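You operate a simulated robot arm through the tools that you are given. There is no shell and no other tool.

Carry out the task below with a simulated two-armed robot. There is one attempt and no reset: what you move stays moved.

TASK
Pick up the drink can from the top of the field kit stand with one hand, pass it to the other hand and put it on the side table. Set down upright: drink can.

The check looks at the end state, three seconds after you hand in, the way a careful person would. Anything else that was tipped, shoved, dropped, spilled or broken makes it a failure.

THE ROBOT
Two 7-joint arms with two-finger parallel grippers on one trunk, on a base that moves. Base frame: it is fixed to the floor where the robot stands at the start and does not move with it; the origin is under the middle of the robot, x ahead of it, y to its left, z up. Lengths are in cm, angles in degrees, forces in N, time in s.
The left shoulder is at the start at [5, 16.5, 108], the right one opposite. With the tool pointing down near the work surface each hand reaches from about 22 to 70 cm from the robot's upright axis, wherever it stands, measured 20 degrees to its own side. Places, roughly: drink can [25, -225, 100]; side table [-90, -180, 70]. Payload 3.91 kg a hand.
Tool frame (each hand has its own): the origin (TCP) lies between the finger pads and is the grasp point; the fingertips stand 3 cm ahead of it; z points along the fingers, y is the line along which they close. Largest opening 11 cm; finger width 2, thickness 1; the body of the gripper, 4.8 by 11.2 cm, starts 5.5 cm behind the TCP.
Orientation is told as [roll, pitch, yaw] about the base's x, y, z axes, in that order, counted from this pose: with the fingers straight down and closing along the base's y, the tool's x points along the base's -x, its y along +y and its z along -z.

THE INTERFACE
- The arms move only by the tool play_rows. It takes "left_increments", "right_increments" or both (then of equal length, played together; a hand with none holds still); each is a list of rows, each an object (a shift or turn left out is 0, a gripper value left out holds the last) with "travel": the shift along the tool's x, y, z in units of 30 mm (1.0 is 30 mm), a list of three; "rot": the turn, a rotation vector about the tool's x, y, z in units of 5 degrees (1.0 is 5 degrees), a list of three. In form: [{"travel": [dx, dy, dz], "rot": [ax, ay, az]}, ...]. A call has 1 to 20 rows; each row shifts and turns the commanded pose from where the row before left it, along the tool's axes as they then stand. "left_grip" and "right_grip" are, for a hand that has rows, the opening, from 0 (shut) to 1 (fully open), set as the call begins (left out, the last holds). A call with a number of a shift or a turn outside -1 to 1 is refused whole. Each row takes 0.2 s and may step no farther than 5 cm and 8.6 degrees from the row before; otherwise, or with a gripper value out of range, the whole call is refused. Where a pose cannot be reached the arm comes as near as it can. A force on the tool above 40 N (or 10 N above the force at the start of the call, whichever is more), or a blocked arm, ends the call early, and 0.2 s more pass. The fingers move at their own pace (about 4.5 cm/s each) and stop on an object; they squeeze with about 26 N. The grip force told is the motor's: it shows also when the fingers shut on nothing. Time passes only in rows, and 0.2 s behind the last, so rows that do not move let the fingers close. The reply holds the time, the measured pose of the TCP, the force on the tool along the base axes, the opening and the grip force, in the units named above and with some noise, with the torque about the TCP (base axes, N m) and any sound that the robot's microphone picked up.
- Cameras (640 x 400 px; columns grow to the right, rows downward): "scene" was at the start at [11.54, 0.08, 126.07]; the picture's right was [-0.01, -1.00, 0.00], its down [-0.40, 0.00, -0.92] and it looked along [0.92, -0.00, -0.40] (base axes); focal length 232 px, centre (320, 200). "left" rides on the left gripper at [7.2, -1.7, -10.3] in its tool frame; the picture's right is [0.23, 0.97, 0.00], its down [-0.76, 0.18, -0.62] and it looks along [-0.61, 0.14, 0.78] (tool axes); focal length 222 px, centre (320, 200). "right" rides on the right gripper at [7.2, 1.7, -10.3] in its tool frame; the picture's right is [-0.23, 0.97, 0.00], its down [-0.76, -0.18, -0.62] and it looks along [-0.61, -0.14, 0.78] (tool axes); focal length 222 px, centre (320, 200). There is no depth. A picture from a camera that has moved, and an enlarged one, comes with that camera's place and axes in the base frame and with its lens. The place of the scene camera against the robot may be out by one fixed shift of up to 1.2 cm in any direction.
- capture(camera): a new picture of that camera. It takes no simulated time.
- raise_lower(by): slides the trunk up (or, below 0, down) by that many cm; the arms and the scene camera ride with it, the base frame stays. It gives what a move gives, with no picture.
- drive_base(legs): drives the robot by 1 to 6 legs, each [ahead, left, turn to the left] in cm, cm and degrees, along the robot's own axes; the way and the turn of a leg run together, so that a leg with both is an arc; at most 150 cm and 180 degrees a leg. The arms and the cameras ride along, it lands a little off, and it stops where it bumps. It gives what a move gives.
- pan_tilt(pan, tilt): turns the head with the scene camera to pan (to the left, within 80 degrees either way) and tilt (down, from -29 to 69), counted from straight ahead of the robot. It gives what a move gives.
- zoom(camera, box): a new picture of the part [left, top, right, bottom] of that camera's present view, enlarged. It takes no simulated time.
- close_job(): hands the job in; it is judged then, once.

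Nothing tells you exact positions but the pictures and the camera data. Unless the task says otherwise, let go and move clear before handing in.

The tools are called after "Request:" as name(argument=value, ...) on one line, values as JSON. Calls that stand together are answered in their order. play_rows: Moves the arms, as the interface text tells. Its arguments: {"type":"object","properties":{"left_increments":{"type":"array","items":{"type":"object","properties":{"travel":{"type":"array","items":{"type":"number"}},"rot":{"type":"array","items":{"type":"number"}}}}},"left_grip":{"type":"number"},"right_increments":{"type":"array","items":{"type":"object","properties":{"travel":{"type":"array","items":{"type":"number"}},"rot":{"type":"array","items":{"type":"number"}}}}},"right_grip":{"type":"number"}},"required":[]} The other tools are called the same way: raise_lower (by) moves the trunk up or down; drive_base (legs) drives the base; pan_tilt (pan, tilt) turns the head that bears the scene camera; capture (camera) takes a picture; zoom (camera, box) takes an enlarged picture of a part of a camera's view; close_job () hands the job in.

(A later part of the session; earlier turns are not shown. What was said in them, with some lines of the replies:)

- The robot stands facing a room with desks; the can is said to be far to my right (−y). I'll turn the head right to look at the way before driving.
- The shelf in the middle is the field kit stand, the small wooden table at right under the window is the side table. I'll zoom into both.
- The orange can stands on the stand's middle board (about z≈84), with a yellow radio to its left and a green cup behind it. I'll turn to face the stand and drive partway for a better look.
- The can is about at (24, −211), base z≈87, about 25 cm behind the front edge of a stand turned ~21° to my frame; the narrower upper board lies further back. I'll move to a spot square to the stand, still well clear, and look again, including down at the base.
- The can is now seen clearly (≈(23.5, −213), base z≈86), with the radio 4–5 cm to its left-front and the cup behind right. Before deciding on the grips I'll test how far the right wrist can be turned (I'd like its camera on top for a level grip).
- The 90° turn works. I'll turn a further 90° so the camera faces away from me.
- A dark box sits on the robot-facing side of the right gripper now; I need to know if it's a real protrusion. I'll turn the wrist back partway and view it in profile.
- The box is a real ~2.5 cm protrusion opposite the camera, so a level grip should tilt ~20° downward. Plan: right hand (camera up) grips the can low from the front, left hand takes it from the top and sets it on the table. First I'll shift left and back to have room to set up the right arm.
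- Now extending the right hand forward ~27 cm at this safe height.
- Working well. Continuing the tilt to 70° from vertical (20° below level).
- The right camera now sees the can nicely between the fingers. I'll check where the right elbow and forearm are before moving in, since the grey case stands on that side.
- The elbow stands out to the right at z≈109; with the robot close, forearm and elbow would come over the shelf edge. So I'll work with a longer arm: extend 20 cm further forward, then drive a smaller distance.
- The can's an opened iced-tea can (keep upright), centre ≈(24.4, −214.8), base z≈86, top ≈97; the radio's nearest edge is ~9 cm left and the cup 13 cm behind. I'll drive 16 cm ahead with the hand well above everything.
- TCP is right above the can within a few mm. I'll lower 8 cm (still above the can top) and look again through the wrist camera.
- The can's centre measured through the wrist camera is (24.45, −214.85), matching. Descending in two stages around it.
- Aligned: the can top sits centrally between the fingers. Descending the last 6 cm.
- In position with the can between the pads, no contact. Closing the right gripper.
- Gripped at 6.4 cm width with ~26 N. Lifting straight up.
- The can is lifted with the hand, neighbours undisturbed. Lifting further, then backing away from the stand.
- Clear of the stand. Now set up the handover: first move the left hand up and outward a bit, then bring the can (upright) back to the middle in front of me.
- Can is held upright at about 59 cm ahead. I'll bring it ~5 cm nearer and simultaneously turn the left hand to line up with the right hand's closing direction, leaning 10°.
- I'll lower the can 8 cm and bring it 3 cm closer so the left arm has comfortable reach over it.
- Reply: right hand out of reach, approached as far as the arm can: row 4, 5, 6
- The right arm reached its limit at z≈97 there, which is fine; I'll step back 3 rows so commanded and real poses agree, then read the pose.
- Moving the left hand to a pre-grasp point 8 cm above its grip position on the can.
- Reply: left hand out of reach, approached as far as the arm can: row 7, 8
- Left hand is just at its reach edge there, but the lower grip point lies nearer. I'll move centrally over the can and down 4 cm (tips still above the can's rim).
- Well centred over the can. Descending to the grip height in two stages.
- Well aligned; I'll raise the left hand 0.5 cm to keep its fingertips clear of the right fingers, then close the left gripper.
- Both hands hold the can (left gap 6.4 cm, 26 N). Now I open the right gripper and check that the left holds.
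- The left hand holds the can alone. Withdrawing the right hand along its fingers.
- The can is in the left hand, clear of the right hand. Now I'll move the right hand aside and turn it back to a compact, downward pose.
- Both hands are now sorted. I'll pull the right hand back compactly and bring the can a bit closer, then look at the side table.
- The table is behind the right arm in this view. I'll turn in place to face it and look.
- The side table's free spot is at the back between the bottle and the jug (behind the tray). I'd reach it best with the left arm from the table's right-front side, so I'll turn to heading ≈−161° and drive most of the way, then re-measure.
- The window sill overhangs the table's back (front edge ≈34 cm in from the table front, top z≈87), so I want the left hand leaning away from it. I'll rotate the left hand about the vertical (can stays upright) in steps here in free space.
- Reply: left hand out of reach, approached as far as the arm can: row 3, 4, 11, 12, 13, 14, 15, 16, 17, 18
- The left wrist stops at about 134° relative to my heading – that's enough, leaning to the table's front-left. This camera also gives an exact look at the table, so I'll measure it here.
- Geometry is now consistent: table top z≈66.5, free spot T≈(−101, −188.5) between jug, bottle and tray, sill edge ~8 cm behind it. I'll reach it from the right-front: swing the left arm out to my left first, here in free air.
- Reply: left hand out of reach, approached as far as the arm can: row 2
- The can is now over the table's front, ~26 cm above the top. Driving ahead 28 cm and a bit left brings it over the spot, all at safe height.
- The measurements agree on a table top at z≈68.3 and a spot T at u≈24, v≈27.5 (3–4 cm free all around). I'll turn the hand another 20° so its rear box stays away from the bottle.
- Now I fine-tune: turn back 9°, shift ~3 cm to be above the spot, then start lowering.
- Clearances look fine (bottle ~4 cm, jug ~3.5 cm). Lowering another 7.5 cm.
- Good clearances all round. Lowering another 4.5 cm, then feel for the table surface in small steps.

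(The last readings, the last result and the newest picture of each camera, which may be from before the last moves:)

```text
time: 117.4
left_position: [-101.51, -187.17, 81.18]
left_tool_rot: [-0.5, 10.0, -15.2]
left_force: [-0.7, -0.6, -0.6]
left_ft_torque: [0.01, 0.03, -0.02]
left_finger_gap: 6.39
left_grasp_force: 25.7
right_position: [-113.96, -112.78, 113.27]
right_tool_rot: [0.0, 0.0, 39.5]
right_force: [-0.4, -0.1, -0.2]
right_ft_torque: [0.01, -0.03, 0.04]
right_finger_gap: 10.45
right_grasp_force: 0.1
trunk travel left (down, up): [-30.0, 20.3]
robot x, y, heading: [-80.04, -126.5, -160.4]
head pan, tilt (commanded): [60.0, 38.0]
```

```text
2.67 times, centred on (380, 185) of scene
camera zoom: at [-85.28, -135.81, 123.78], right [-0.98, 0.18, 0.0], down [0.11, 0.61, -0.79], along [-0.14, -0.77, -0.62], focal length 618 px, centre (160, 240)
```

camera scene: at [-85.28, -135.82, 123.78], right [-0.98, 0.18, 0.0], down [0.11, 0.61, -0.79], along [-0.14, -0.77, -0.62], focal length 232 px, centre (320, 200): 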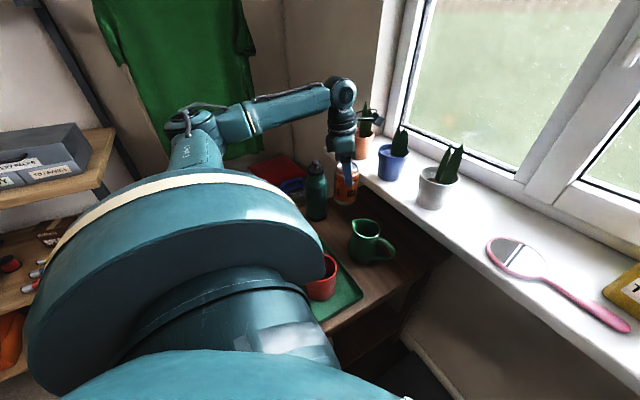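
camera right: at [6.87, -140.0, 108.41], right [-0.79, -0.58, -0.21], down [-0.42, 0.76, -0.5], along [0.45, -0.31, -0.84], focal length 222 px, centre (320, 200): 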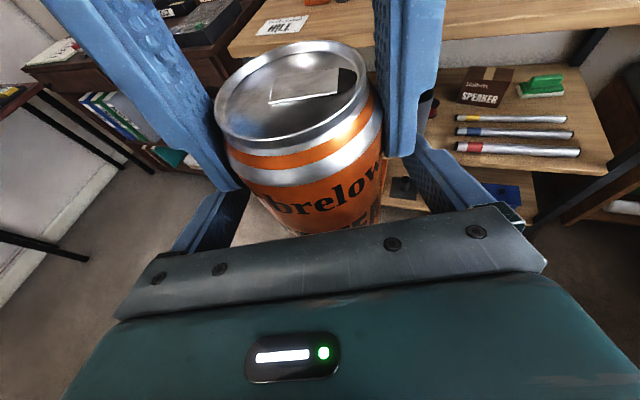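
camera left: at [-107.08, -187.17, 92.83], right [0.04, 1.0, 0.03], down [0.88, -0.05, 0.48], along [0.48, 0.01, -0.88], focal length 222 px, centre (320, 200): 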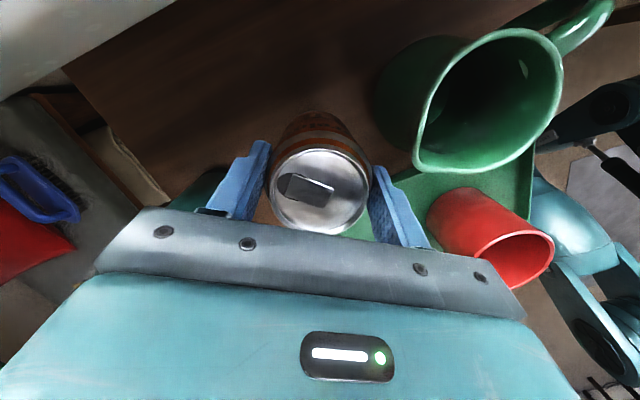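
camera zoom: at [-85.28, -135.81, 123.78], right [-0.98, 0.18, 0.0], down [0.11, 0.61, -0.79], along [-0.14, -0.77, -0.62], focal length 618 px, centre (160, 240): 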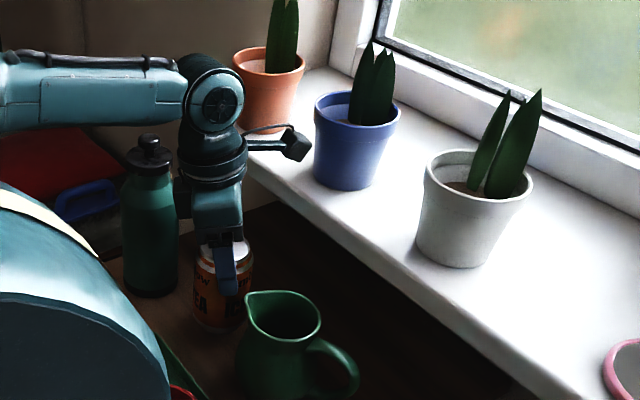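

Request:
play_rows(left_increments=[{"travel": [-0.017, 0, 0.0985]}, {"travel": [-0.017, 0, 0.0985]}, {"travel": [-0.017, 0, 0.0985]}, {"travel": [-0.017, 0, 0.0985]}])

```text
time: 118.4
left_position: [-101.71, -187.34, 80.05]
left_tool_rot: [-0.4, 10.0, -15.3]
left_force: [-0.9, 0.3, 0.2]
left_ft_torque: [0.01, -0.03, -0.02]
left_finger_gap: 6.39
left_grasp_force: 25.8
right_position: [-114.11, -112.78, 113.3]
right_tool_rot: [0.0, -0.1, 39.5]
right_force: [0.1, 0.2, 0.4]
right_ft_torque: [0.06, 0.01, 0.02]
right_finger_gap: 10.45
right_grasp_force: 0.0
trunk travel left (down, up): [-30.0, 20.3]
robot x, y, heading: [-80.14, -126.4, -160.5]
head pan, tilt (commanded): [60.0, 38.0]
```

Request:
play_rows(left_increments=[{"travel": [-0.012, 0, 0.066]}, {"travel": [-0.012, 0, 0.066]}, {"travel": [-0.012, 0, 0.066]}])

Request:
capture(camera="left")

```text
time: 119.2
left_position: [-101.6, -187.17, 79.38]
left_tool_rot: [-0.6, 9.9, -15.2]
left_force: [-0.2, 0.6, 0.1]
left_ft_torque: [0.04, 0.01, -0.02]
left_finger_gap: 6.35
left_grasp_force: 26.1
right_position: [-114.02, -112.73, 113.25]
right_tool_rot: [0.1, -0.1, 39.4]
right_force: [-0.1, 1.3, 0.6]
right_ft_torque: [-0.05, 0.01, 0.01]
right_finger_gap: 10.43
right_grasp_force: 0.1
trunk travel left (down, up): [-30.0, 20.3]
robot x, y, heading: [-80.43, -126.44, -160.1]
head pan, tilt (commanded): [60.0, 38.0]
```

```text
taken
camera left: at [-107.09, -187.22, 90.96], right [0.04, 1.0, 0.03], down [0.88, -0.05, 0.48], along [0.48, 0.01, -0.88], focal length 222 px, centre (320, 200)
```

left: 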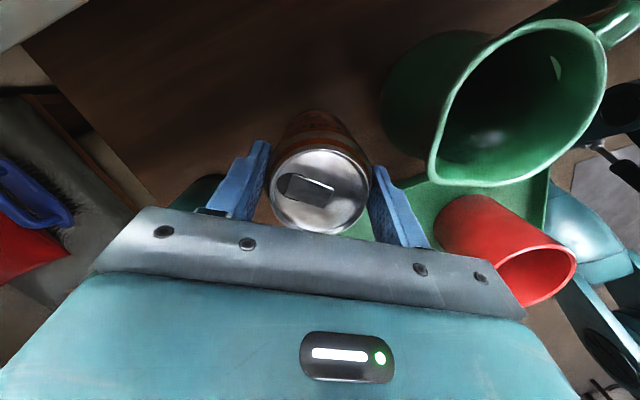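

Request:
zoom(camera="left", box=[250, 70, 410, 170])

Request:
zoom(camera="scene", box=[310, 170, 430, 270])

```text
4.00 times, centred on (330, 120) of left
camera zoom: at [-107.09, -187.22, 90.96], right [0.04, 1.0, 0.03], down [0.88, -0.05, 0.48], along [0.48, 0.01, -0.88], focal length 888 px, centre (280, 520)
```

zoom: 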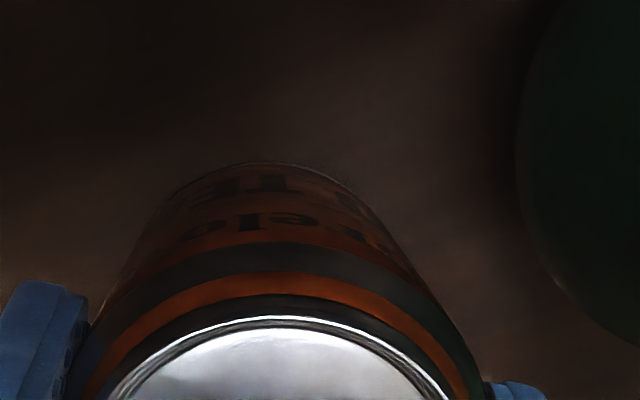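

```text
4.00 times, centred on (370, 220) of scene
camera zoom: at [-85.28, -135.81, 123.78], right [-0.98, 0.18, 0.0], down [0.11, 0.61, -0.79], along [-0.14, -0.77, -0.62], focal length 927 px, centre (120, 120)
```

zoom: 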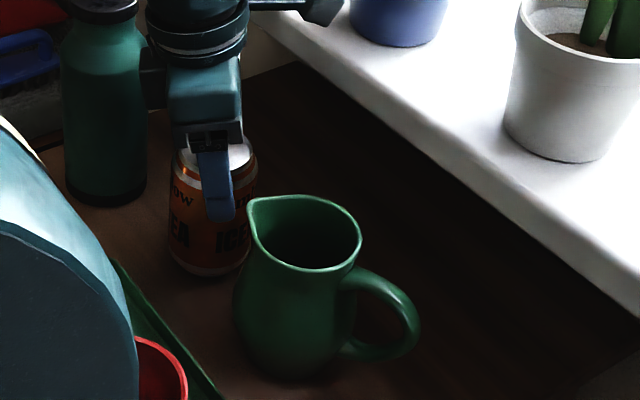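

Request:
zoom(camera="scene", box=[310, 120, 410, 220])

```text
4.00 times, centred on (360, 170) of scene
camera zoom: at [-85.28, -135.81, 123.78], right [-0.98, 0.18, 0.0], down [0.11, 0.61, -0.79], along [-0.14, -0.77, -0.62], focal length 927 px, centre (160, 320)
```

zoom: 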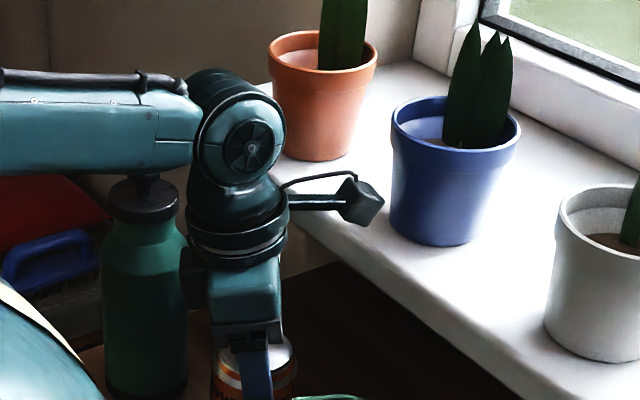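

Request:
play_rows(left_increments=[{"travel": [-0.0086, 0, 0.0493]}, {"travel": [-0.0086, 0, 0.0493]}, {"travel": [-0.0086, 0, 0.0493]}])

```text
time: 120.0
left_position: [-101.53, -187.13, 79.06]
left_tool_rot: [-0.6, 10.0, -15.2]
left_force: [-0.2, 0.4, -0.2]
left_ft_torque: [-0.01, 0.03, -0.02]
left_finger_gap: 6.38
left_grasp_force: 25.9
right_position: [-114.03, -112.81, 113.23]
right_tool_rot: [0.0, -0.1, 39.5]
right_force: [0.4, -0.4, -0.4]
right_ft_torque: [-0.03, -0.03, -0.01]
right_finger_gap: 10.45
right_grasp_force: 0.1
trunk travel left (down, up): [-30.0, 20.3]
robot x, y, heading: [-80.46, -126.43, -160.5]
head pan, tilt (commanded): [60.0, 38.0]
```

Request:
play_rows(left_increments=[{"travel": [-0.0086, 0, 0.0493]}, {"travel": [-0.0086, 0, 0.0493]}, {"travel": [-0.0086, 0, 0.0493]}])

```text
time: 120.8
left_position: [-101.65, -187.22, 78.72]
left_tool_rot: [-0.7, 10.1, -15.2]
left_force: [3.3, 2.7, 11.4]
left_ft_torque: [0.17, -0.39, 0.05]
left_finger_gap: 6.38
left_grasp_force: 26.3
right_position: [-114.09, -112.7, 113.37]
right_tool_rot: [-0.1, 0.1, 39.6]
right_force: [-0.3, 0.3, 0.2]
right_ft_torque: [-0.01, -0.02, 0.02]
right_finger_gap: 10.45
right_grasp_force: 0.0
trunk travel left (down, up): [-30.0, 20.3]
robot x, y, heading: [-80.3, -126.86, -160.8]
head pan, tilt (commanded): [60.0, 38.0]
```

Contact: 11 N upward with the can base flat on the table. Opening the left gripper only slightly (jug and bottle are near).

Request:
play_rows(left_increments=[{"travel": [0, 0, 0]}, {"travel": [0, 0, 0]}, {"travel": [0, 0, 0]}, {"travel": [0, 0, 0]}], left_grip=0.71)

Request:
capture(camera="left")

Request:
zoom(camera="scene", box=[310, 120, 430, 270])

```text
time: 121.8
left_position: [-101.74, -187.17, 78.46]
left_tool_rot: [-0.5, 10.0, -15.2]
left_force: [0.3, 0.4, 0.2]
left_ft_torque: [-0.02, -0.02, 0.0]
left_finger_gap: 7.81
left_grasp_force: 0.0
right_position: [-113.97, -112.75, 113.23]
right_tool_rot: [0.0, 0.0, 39.6]
right_force: [0.2, 0.0, -0.3]
right_ft_torque: [-0.01, 0.04, 0.01]
right_finger_gap: 10.45
right_grasp_force: 0.0
trunk travel left (down, up): [-30.0, 20.3]
robot x, y, heading: [-80.21, -126.41, -160.3]
head pan, tilt (commanded): [60.0, 38.0]
```

```text
taken
camera left: at [-107.13, -187.27, 90.07], right [0.04, 1.0, 0.03], down [0.88, -0.05, 0.48], along [0.48, 0.01, -0.88], focal length 222 px, centre (320, 200)
```

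left: 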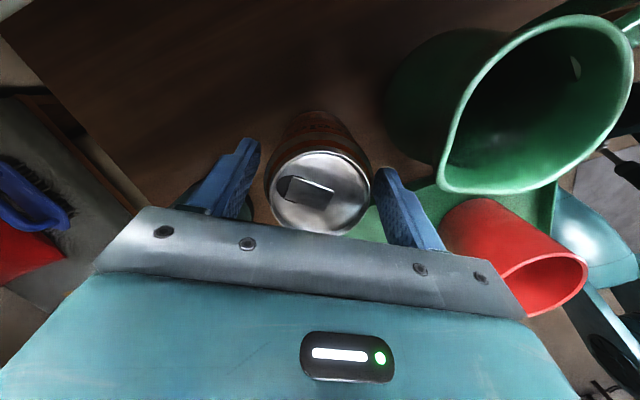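

```text
2.67 times, centred on (370, 195) of scene
camera zoom: at [-85.28, -135.81, 123.78], right [-0.98, 0.18, 0.0], down [0.11, 0.61, -0.79], along [-0.14, -0.77, -0.62], focal length 618 px, centre (187, 213)
```

zoom: 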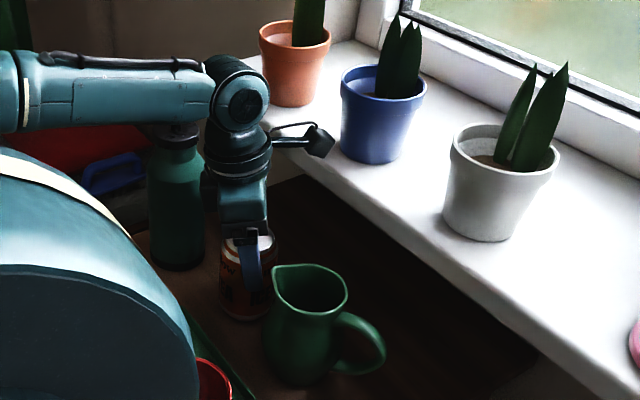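

The can stands free between the open fingers. Raising the hand straight up.

Request:
play_rows(left_increments=[{"travel": [0.017, 0, -0.0985]}, {"travel": [0.034, 0, -0.197]}, {"travel": [0.052, 0, -0.295]}, {"travel": [0.069, 0, -0.394]}, {"travel": [0.069, 0, -0.394]}, {"travel": [0.069, 0, -0.394]}])

Request:
capture(camera="left")

Request:
zoom(camera="scene", box=[310, 120, 430, 270])

```text
time: 123.2
left_position: [-101.7, -187.22, 83.87]
left_tool_rot: [-0.5, 10.0, -15.2]
left_force: [1.0, 0.2, 0.1]
left_ft_torque: [0.03, 0.02, 0.03]
left_finger_gap: 7.79
left_grasp_force: 0.1
right_position: [-114.02, -112.65, 113.31]
right_tool_rot: [0.0, 0.0, 39.5]
right_force: [0.2, -0.1, 0.7]
right_ft_torque: [0.0, 0.01, 0.05]
right_finger_gap: 10.45
right_grasp_force: 0.1
trunk travel left (down, up): [-30.0, 20.3]
robot x, y, heading: [-80.62, -126.49, -160.4]
head pan, tilt (commanded): [60.0, 38.0]
```

```text
taken
camera left: at [-107.12, -187.22, 95.43], right [0.04, 1.0, 0.03], down [0.88, -0.05, 0.48], along [0.48, 0.01, -0.88], focal length 222 px, centre (320, 200)
```

left: 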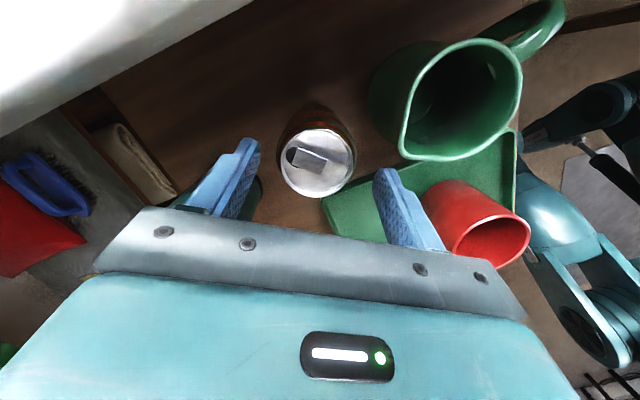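

```text
2.67 times, centred on (370, 195) of scene
camera zoom: at [-85.28, -135.8, 123.78], right [-0.98, 0.18, 0.0], down [0.11, 0.61, -0.79], along [-0.14, -0.78, -0.62], focal length 618 px, centre (187, 213)
```

zoom: 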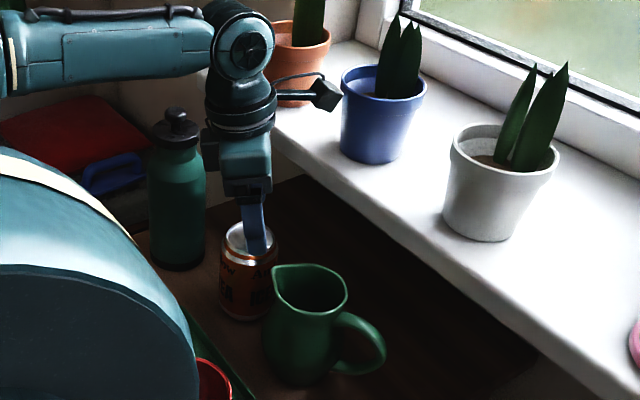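

The can stays put and upright. Raising the hand well clear.

Request:
play_rows(left_increments=[{"travel": [0.086, 0, -0.4925]}, {"travel": [0.086, 0, -0.4925]}, {"travel": [0.086, 0, -0.4925]}, {"travel": [0.086, 0, -0.4925]}, {"travel": [0.086, 0, -0.4925]}, {"travel": [0.086, 0, -0.4925]}, {"travel": [0.086, 0, -0.4925]}, {"travel": [0.086, 0, -0.4925]}, {"travel": [0.086, 0, -0.4925]}, {"travel": [0.086, 0, -0.4925]}, {"travel": [0.086, 0, -0.4925]}, {"travel": [0.086, 0, -0.4925]}, {"travel": [0.086, 0, -0.4925]}, {"travel": [0.086, 0, -0.4925]}])

Request:
capture(camera="left")

Request:
capture(camera="scene")

```text
time: 126.2
left_position: [-101.6, -186.9, 104.79]
left_tool_rot: [-0.6, 10.0, -15.2]
left_force: [0.9, -0.2, -0.4]
left_ft_torque: [0.01, 0.0, 0.02]
left_finger_gap: 7.82
left_grasp_force: 0.0
right_position: [-114.16, -112.65, 113.26]
right_tool_rot: [-0.1, 0.0, 39.4]
right_force: [1.0, 0.4, -0.8]
right_ft_torque: [-0.03, -0.01, 0.02]
right_finger_gap: 10.47
right_grasp_force: 0.0
trunk travel left (down, up): [-30.0, 20.3]
robot x, y, heading: [-80.2, -126.4, -160.4]
head pan, tilt (commanded): [60.0, 38.0]
```

```text
taken
camera left: at [-107.04, -186.97, 116.45], right [0.04, 1.0, 0.03], down [0.88, -0.05, 0.48], along [0.48, 0.01, -0.88], focal length 222 px, centre (320, 200)
```

left: 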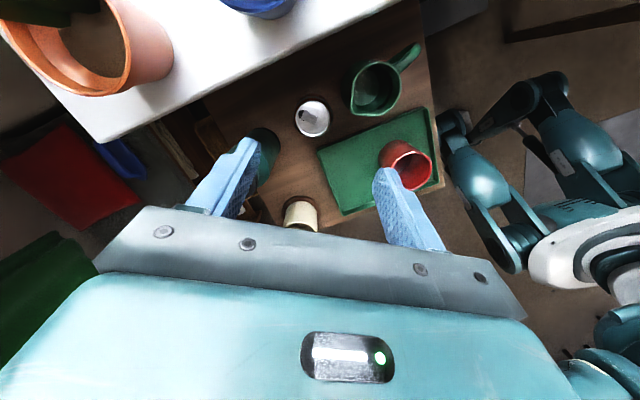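

```text
taken
camera scene: at [-85.28, -135.79, 123.78], right [-0.98, 0.18, 0.0], down [0.11, 0.61, -0.79], along [-0.14, -0.78, -0.62], focal length 232 px, centre (320, 200)
```

scene: 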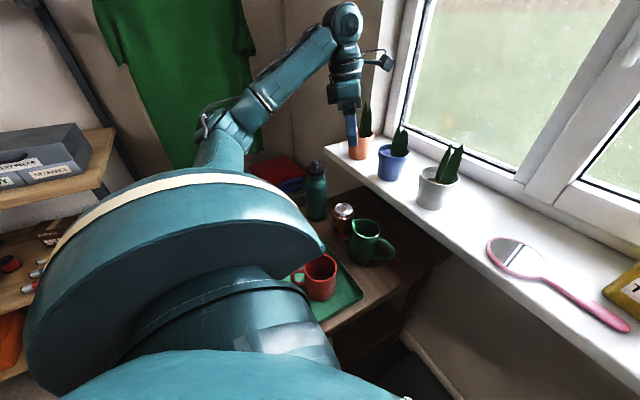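

The can stands upright on the table between bottle and jug, everything else untouched. I'll back the robot away at this height and take a last look.

Request:
drive_base(legs=[[-40, 0, 0]])

Request:
pan_tilt(pan=35, tilt=30)

Request:
capture(camera="scene")

Request:
zoom(camera="scene", box=[220, 120, 400, 300])

```text
time: 128.7
left_position: [-64.54, -173.79, 104.79]
left_tool_rot: [-0.6, 9.9, -15.4]
left_force: [0.3, -0.2, 0.4]
left_ft_torque: [-0.01, -0.03, -0.01]
left_finger_gap: 7.8
left_grasp_force: 0.1
right_position: [-76.73, -99.38, 113.3]
right_tool_rot: [0.0, 0.0, 39.1]
right_force: [0.2, 0.1, -0.1]
right_ft_torque: [0.03, 0.0, 0.0]
right_finger_gap: 10.46
right_grasp_force: 0.1
trunk travel left (down, up): [-30.0, 20.3]
robot x, y, heading: [-42.65, -112.94, -160.5]
head pan, tilt (commanded): [60.0, 38.0]
```

```text
time: 129.6
left_position: [-64.56, -173.75, 104.87]
left_tool_rot: [-0.5, 10.1, -15.5]
left_force: [-0.1, -0.4, -0.4]
left_ft_torque: [-0.01, 0.03, 0.0]
left_finger_gap: 7.8
left_grasp_force: 0.0
right_position: [-76.66, -99.26, 113.31]
right_tool_rot: [-0.1, -0.1, 39.2]
right_force: [0.7, 0.8, -0.6]
right_ft_torque: [-0.03, -0.01, 0.0]
right_finger_gap: 10.46
right_grasp_force: 0.0
trunk travel left (down, up): [-30.0, 20.3]
robot x, y, heading: [-42.68, -112.8, -160.7]
head pan, tilt (commanded): [35.0, 30.0]
```

```text
taken
camera scene: at [-51.67, -121.51, 125.01], right [-0.81, 0.58, 0.0], down [0.29, 0.41, -0.87], along [-0.51, -0.7, -0.5], focal length 232 px, centre (320, 200)
```

scene: 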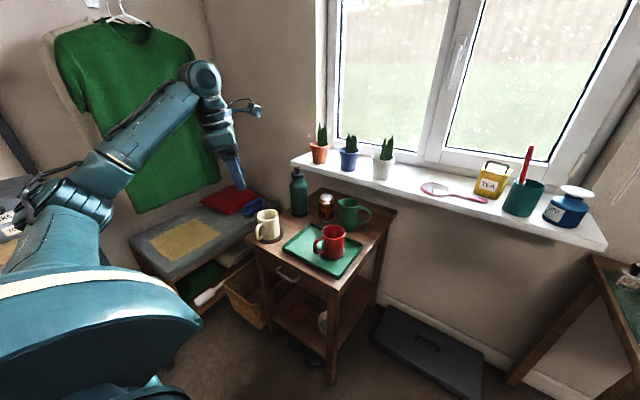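

```text
2.22 times, centred on (310, 210) of scene
camera zoom: at [-51.67, -121.51, 125.01], right [-0.81, 0.58, 0.0], down [0.29, 0.41, -0.87], along [-0.51, -0.7, -0.5], focal length 515 px, centre (342, 178)
```

zoom: 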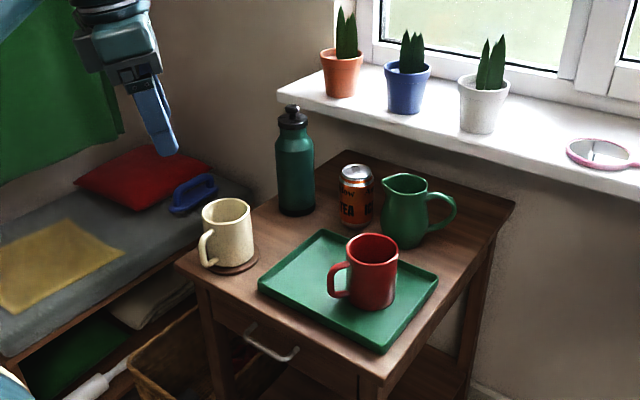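

The can stands upright on the side table between the bottle and the jug. Every other object is where it was, both hands are empty and clear, and the stand's items weren't touched. I'm handing in the job.

Request:
close_job()

```text
The job is handed in.
```

The drink can is standing upright on the side table, between the green bottle and the jug. I picked it up from the stand with the right hand, passed it to the left hand in mid-air, and set it down with the left.

In the last pictures, everything else on the table and windowsill was where it had been. The stand's items were undisturbed when I lifted the can away. Both hands were empty, and the robot had backed off before I handed in. I haven't received a verdict on the check.
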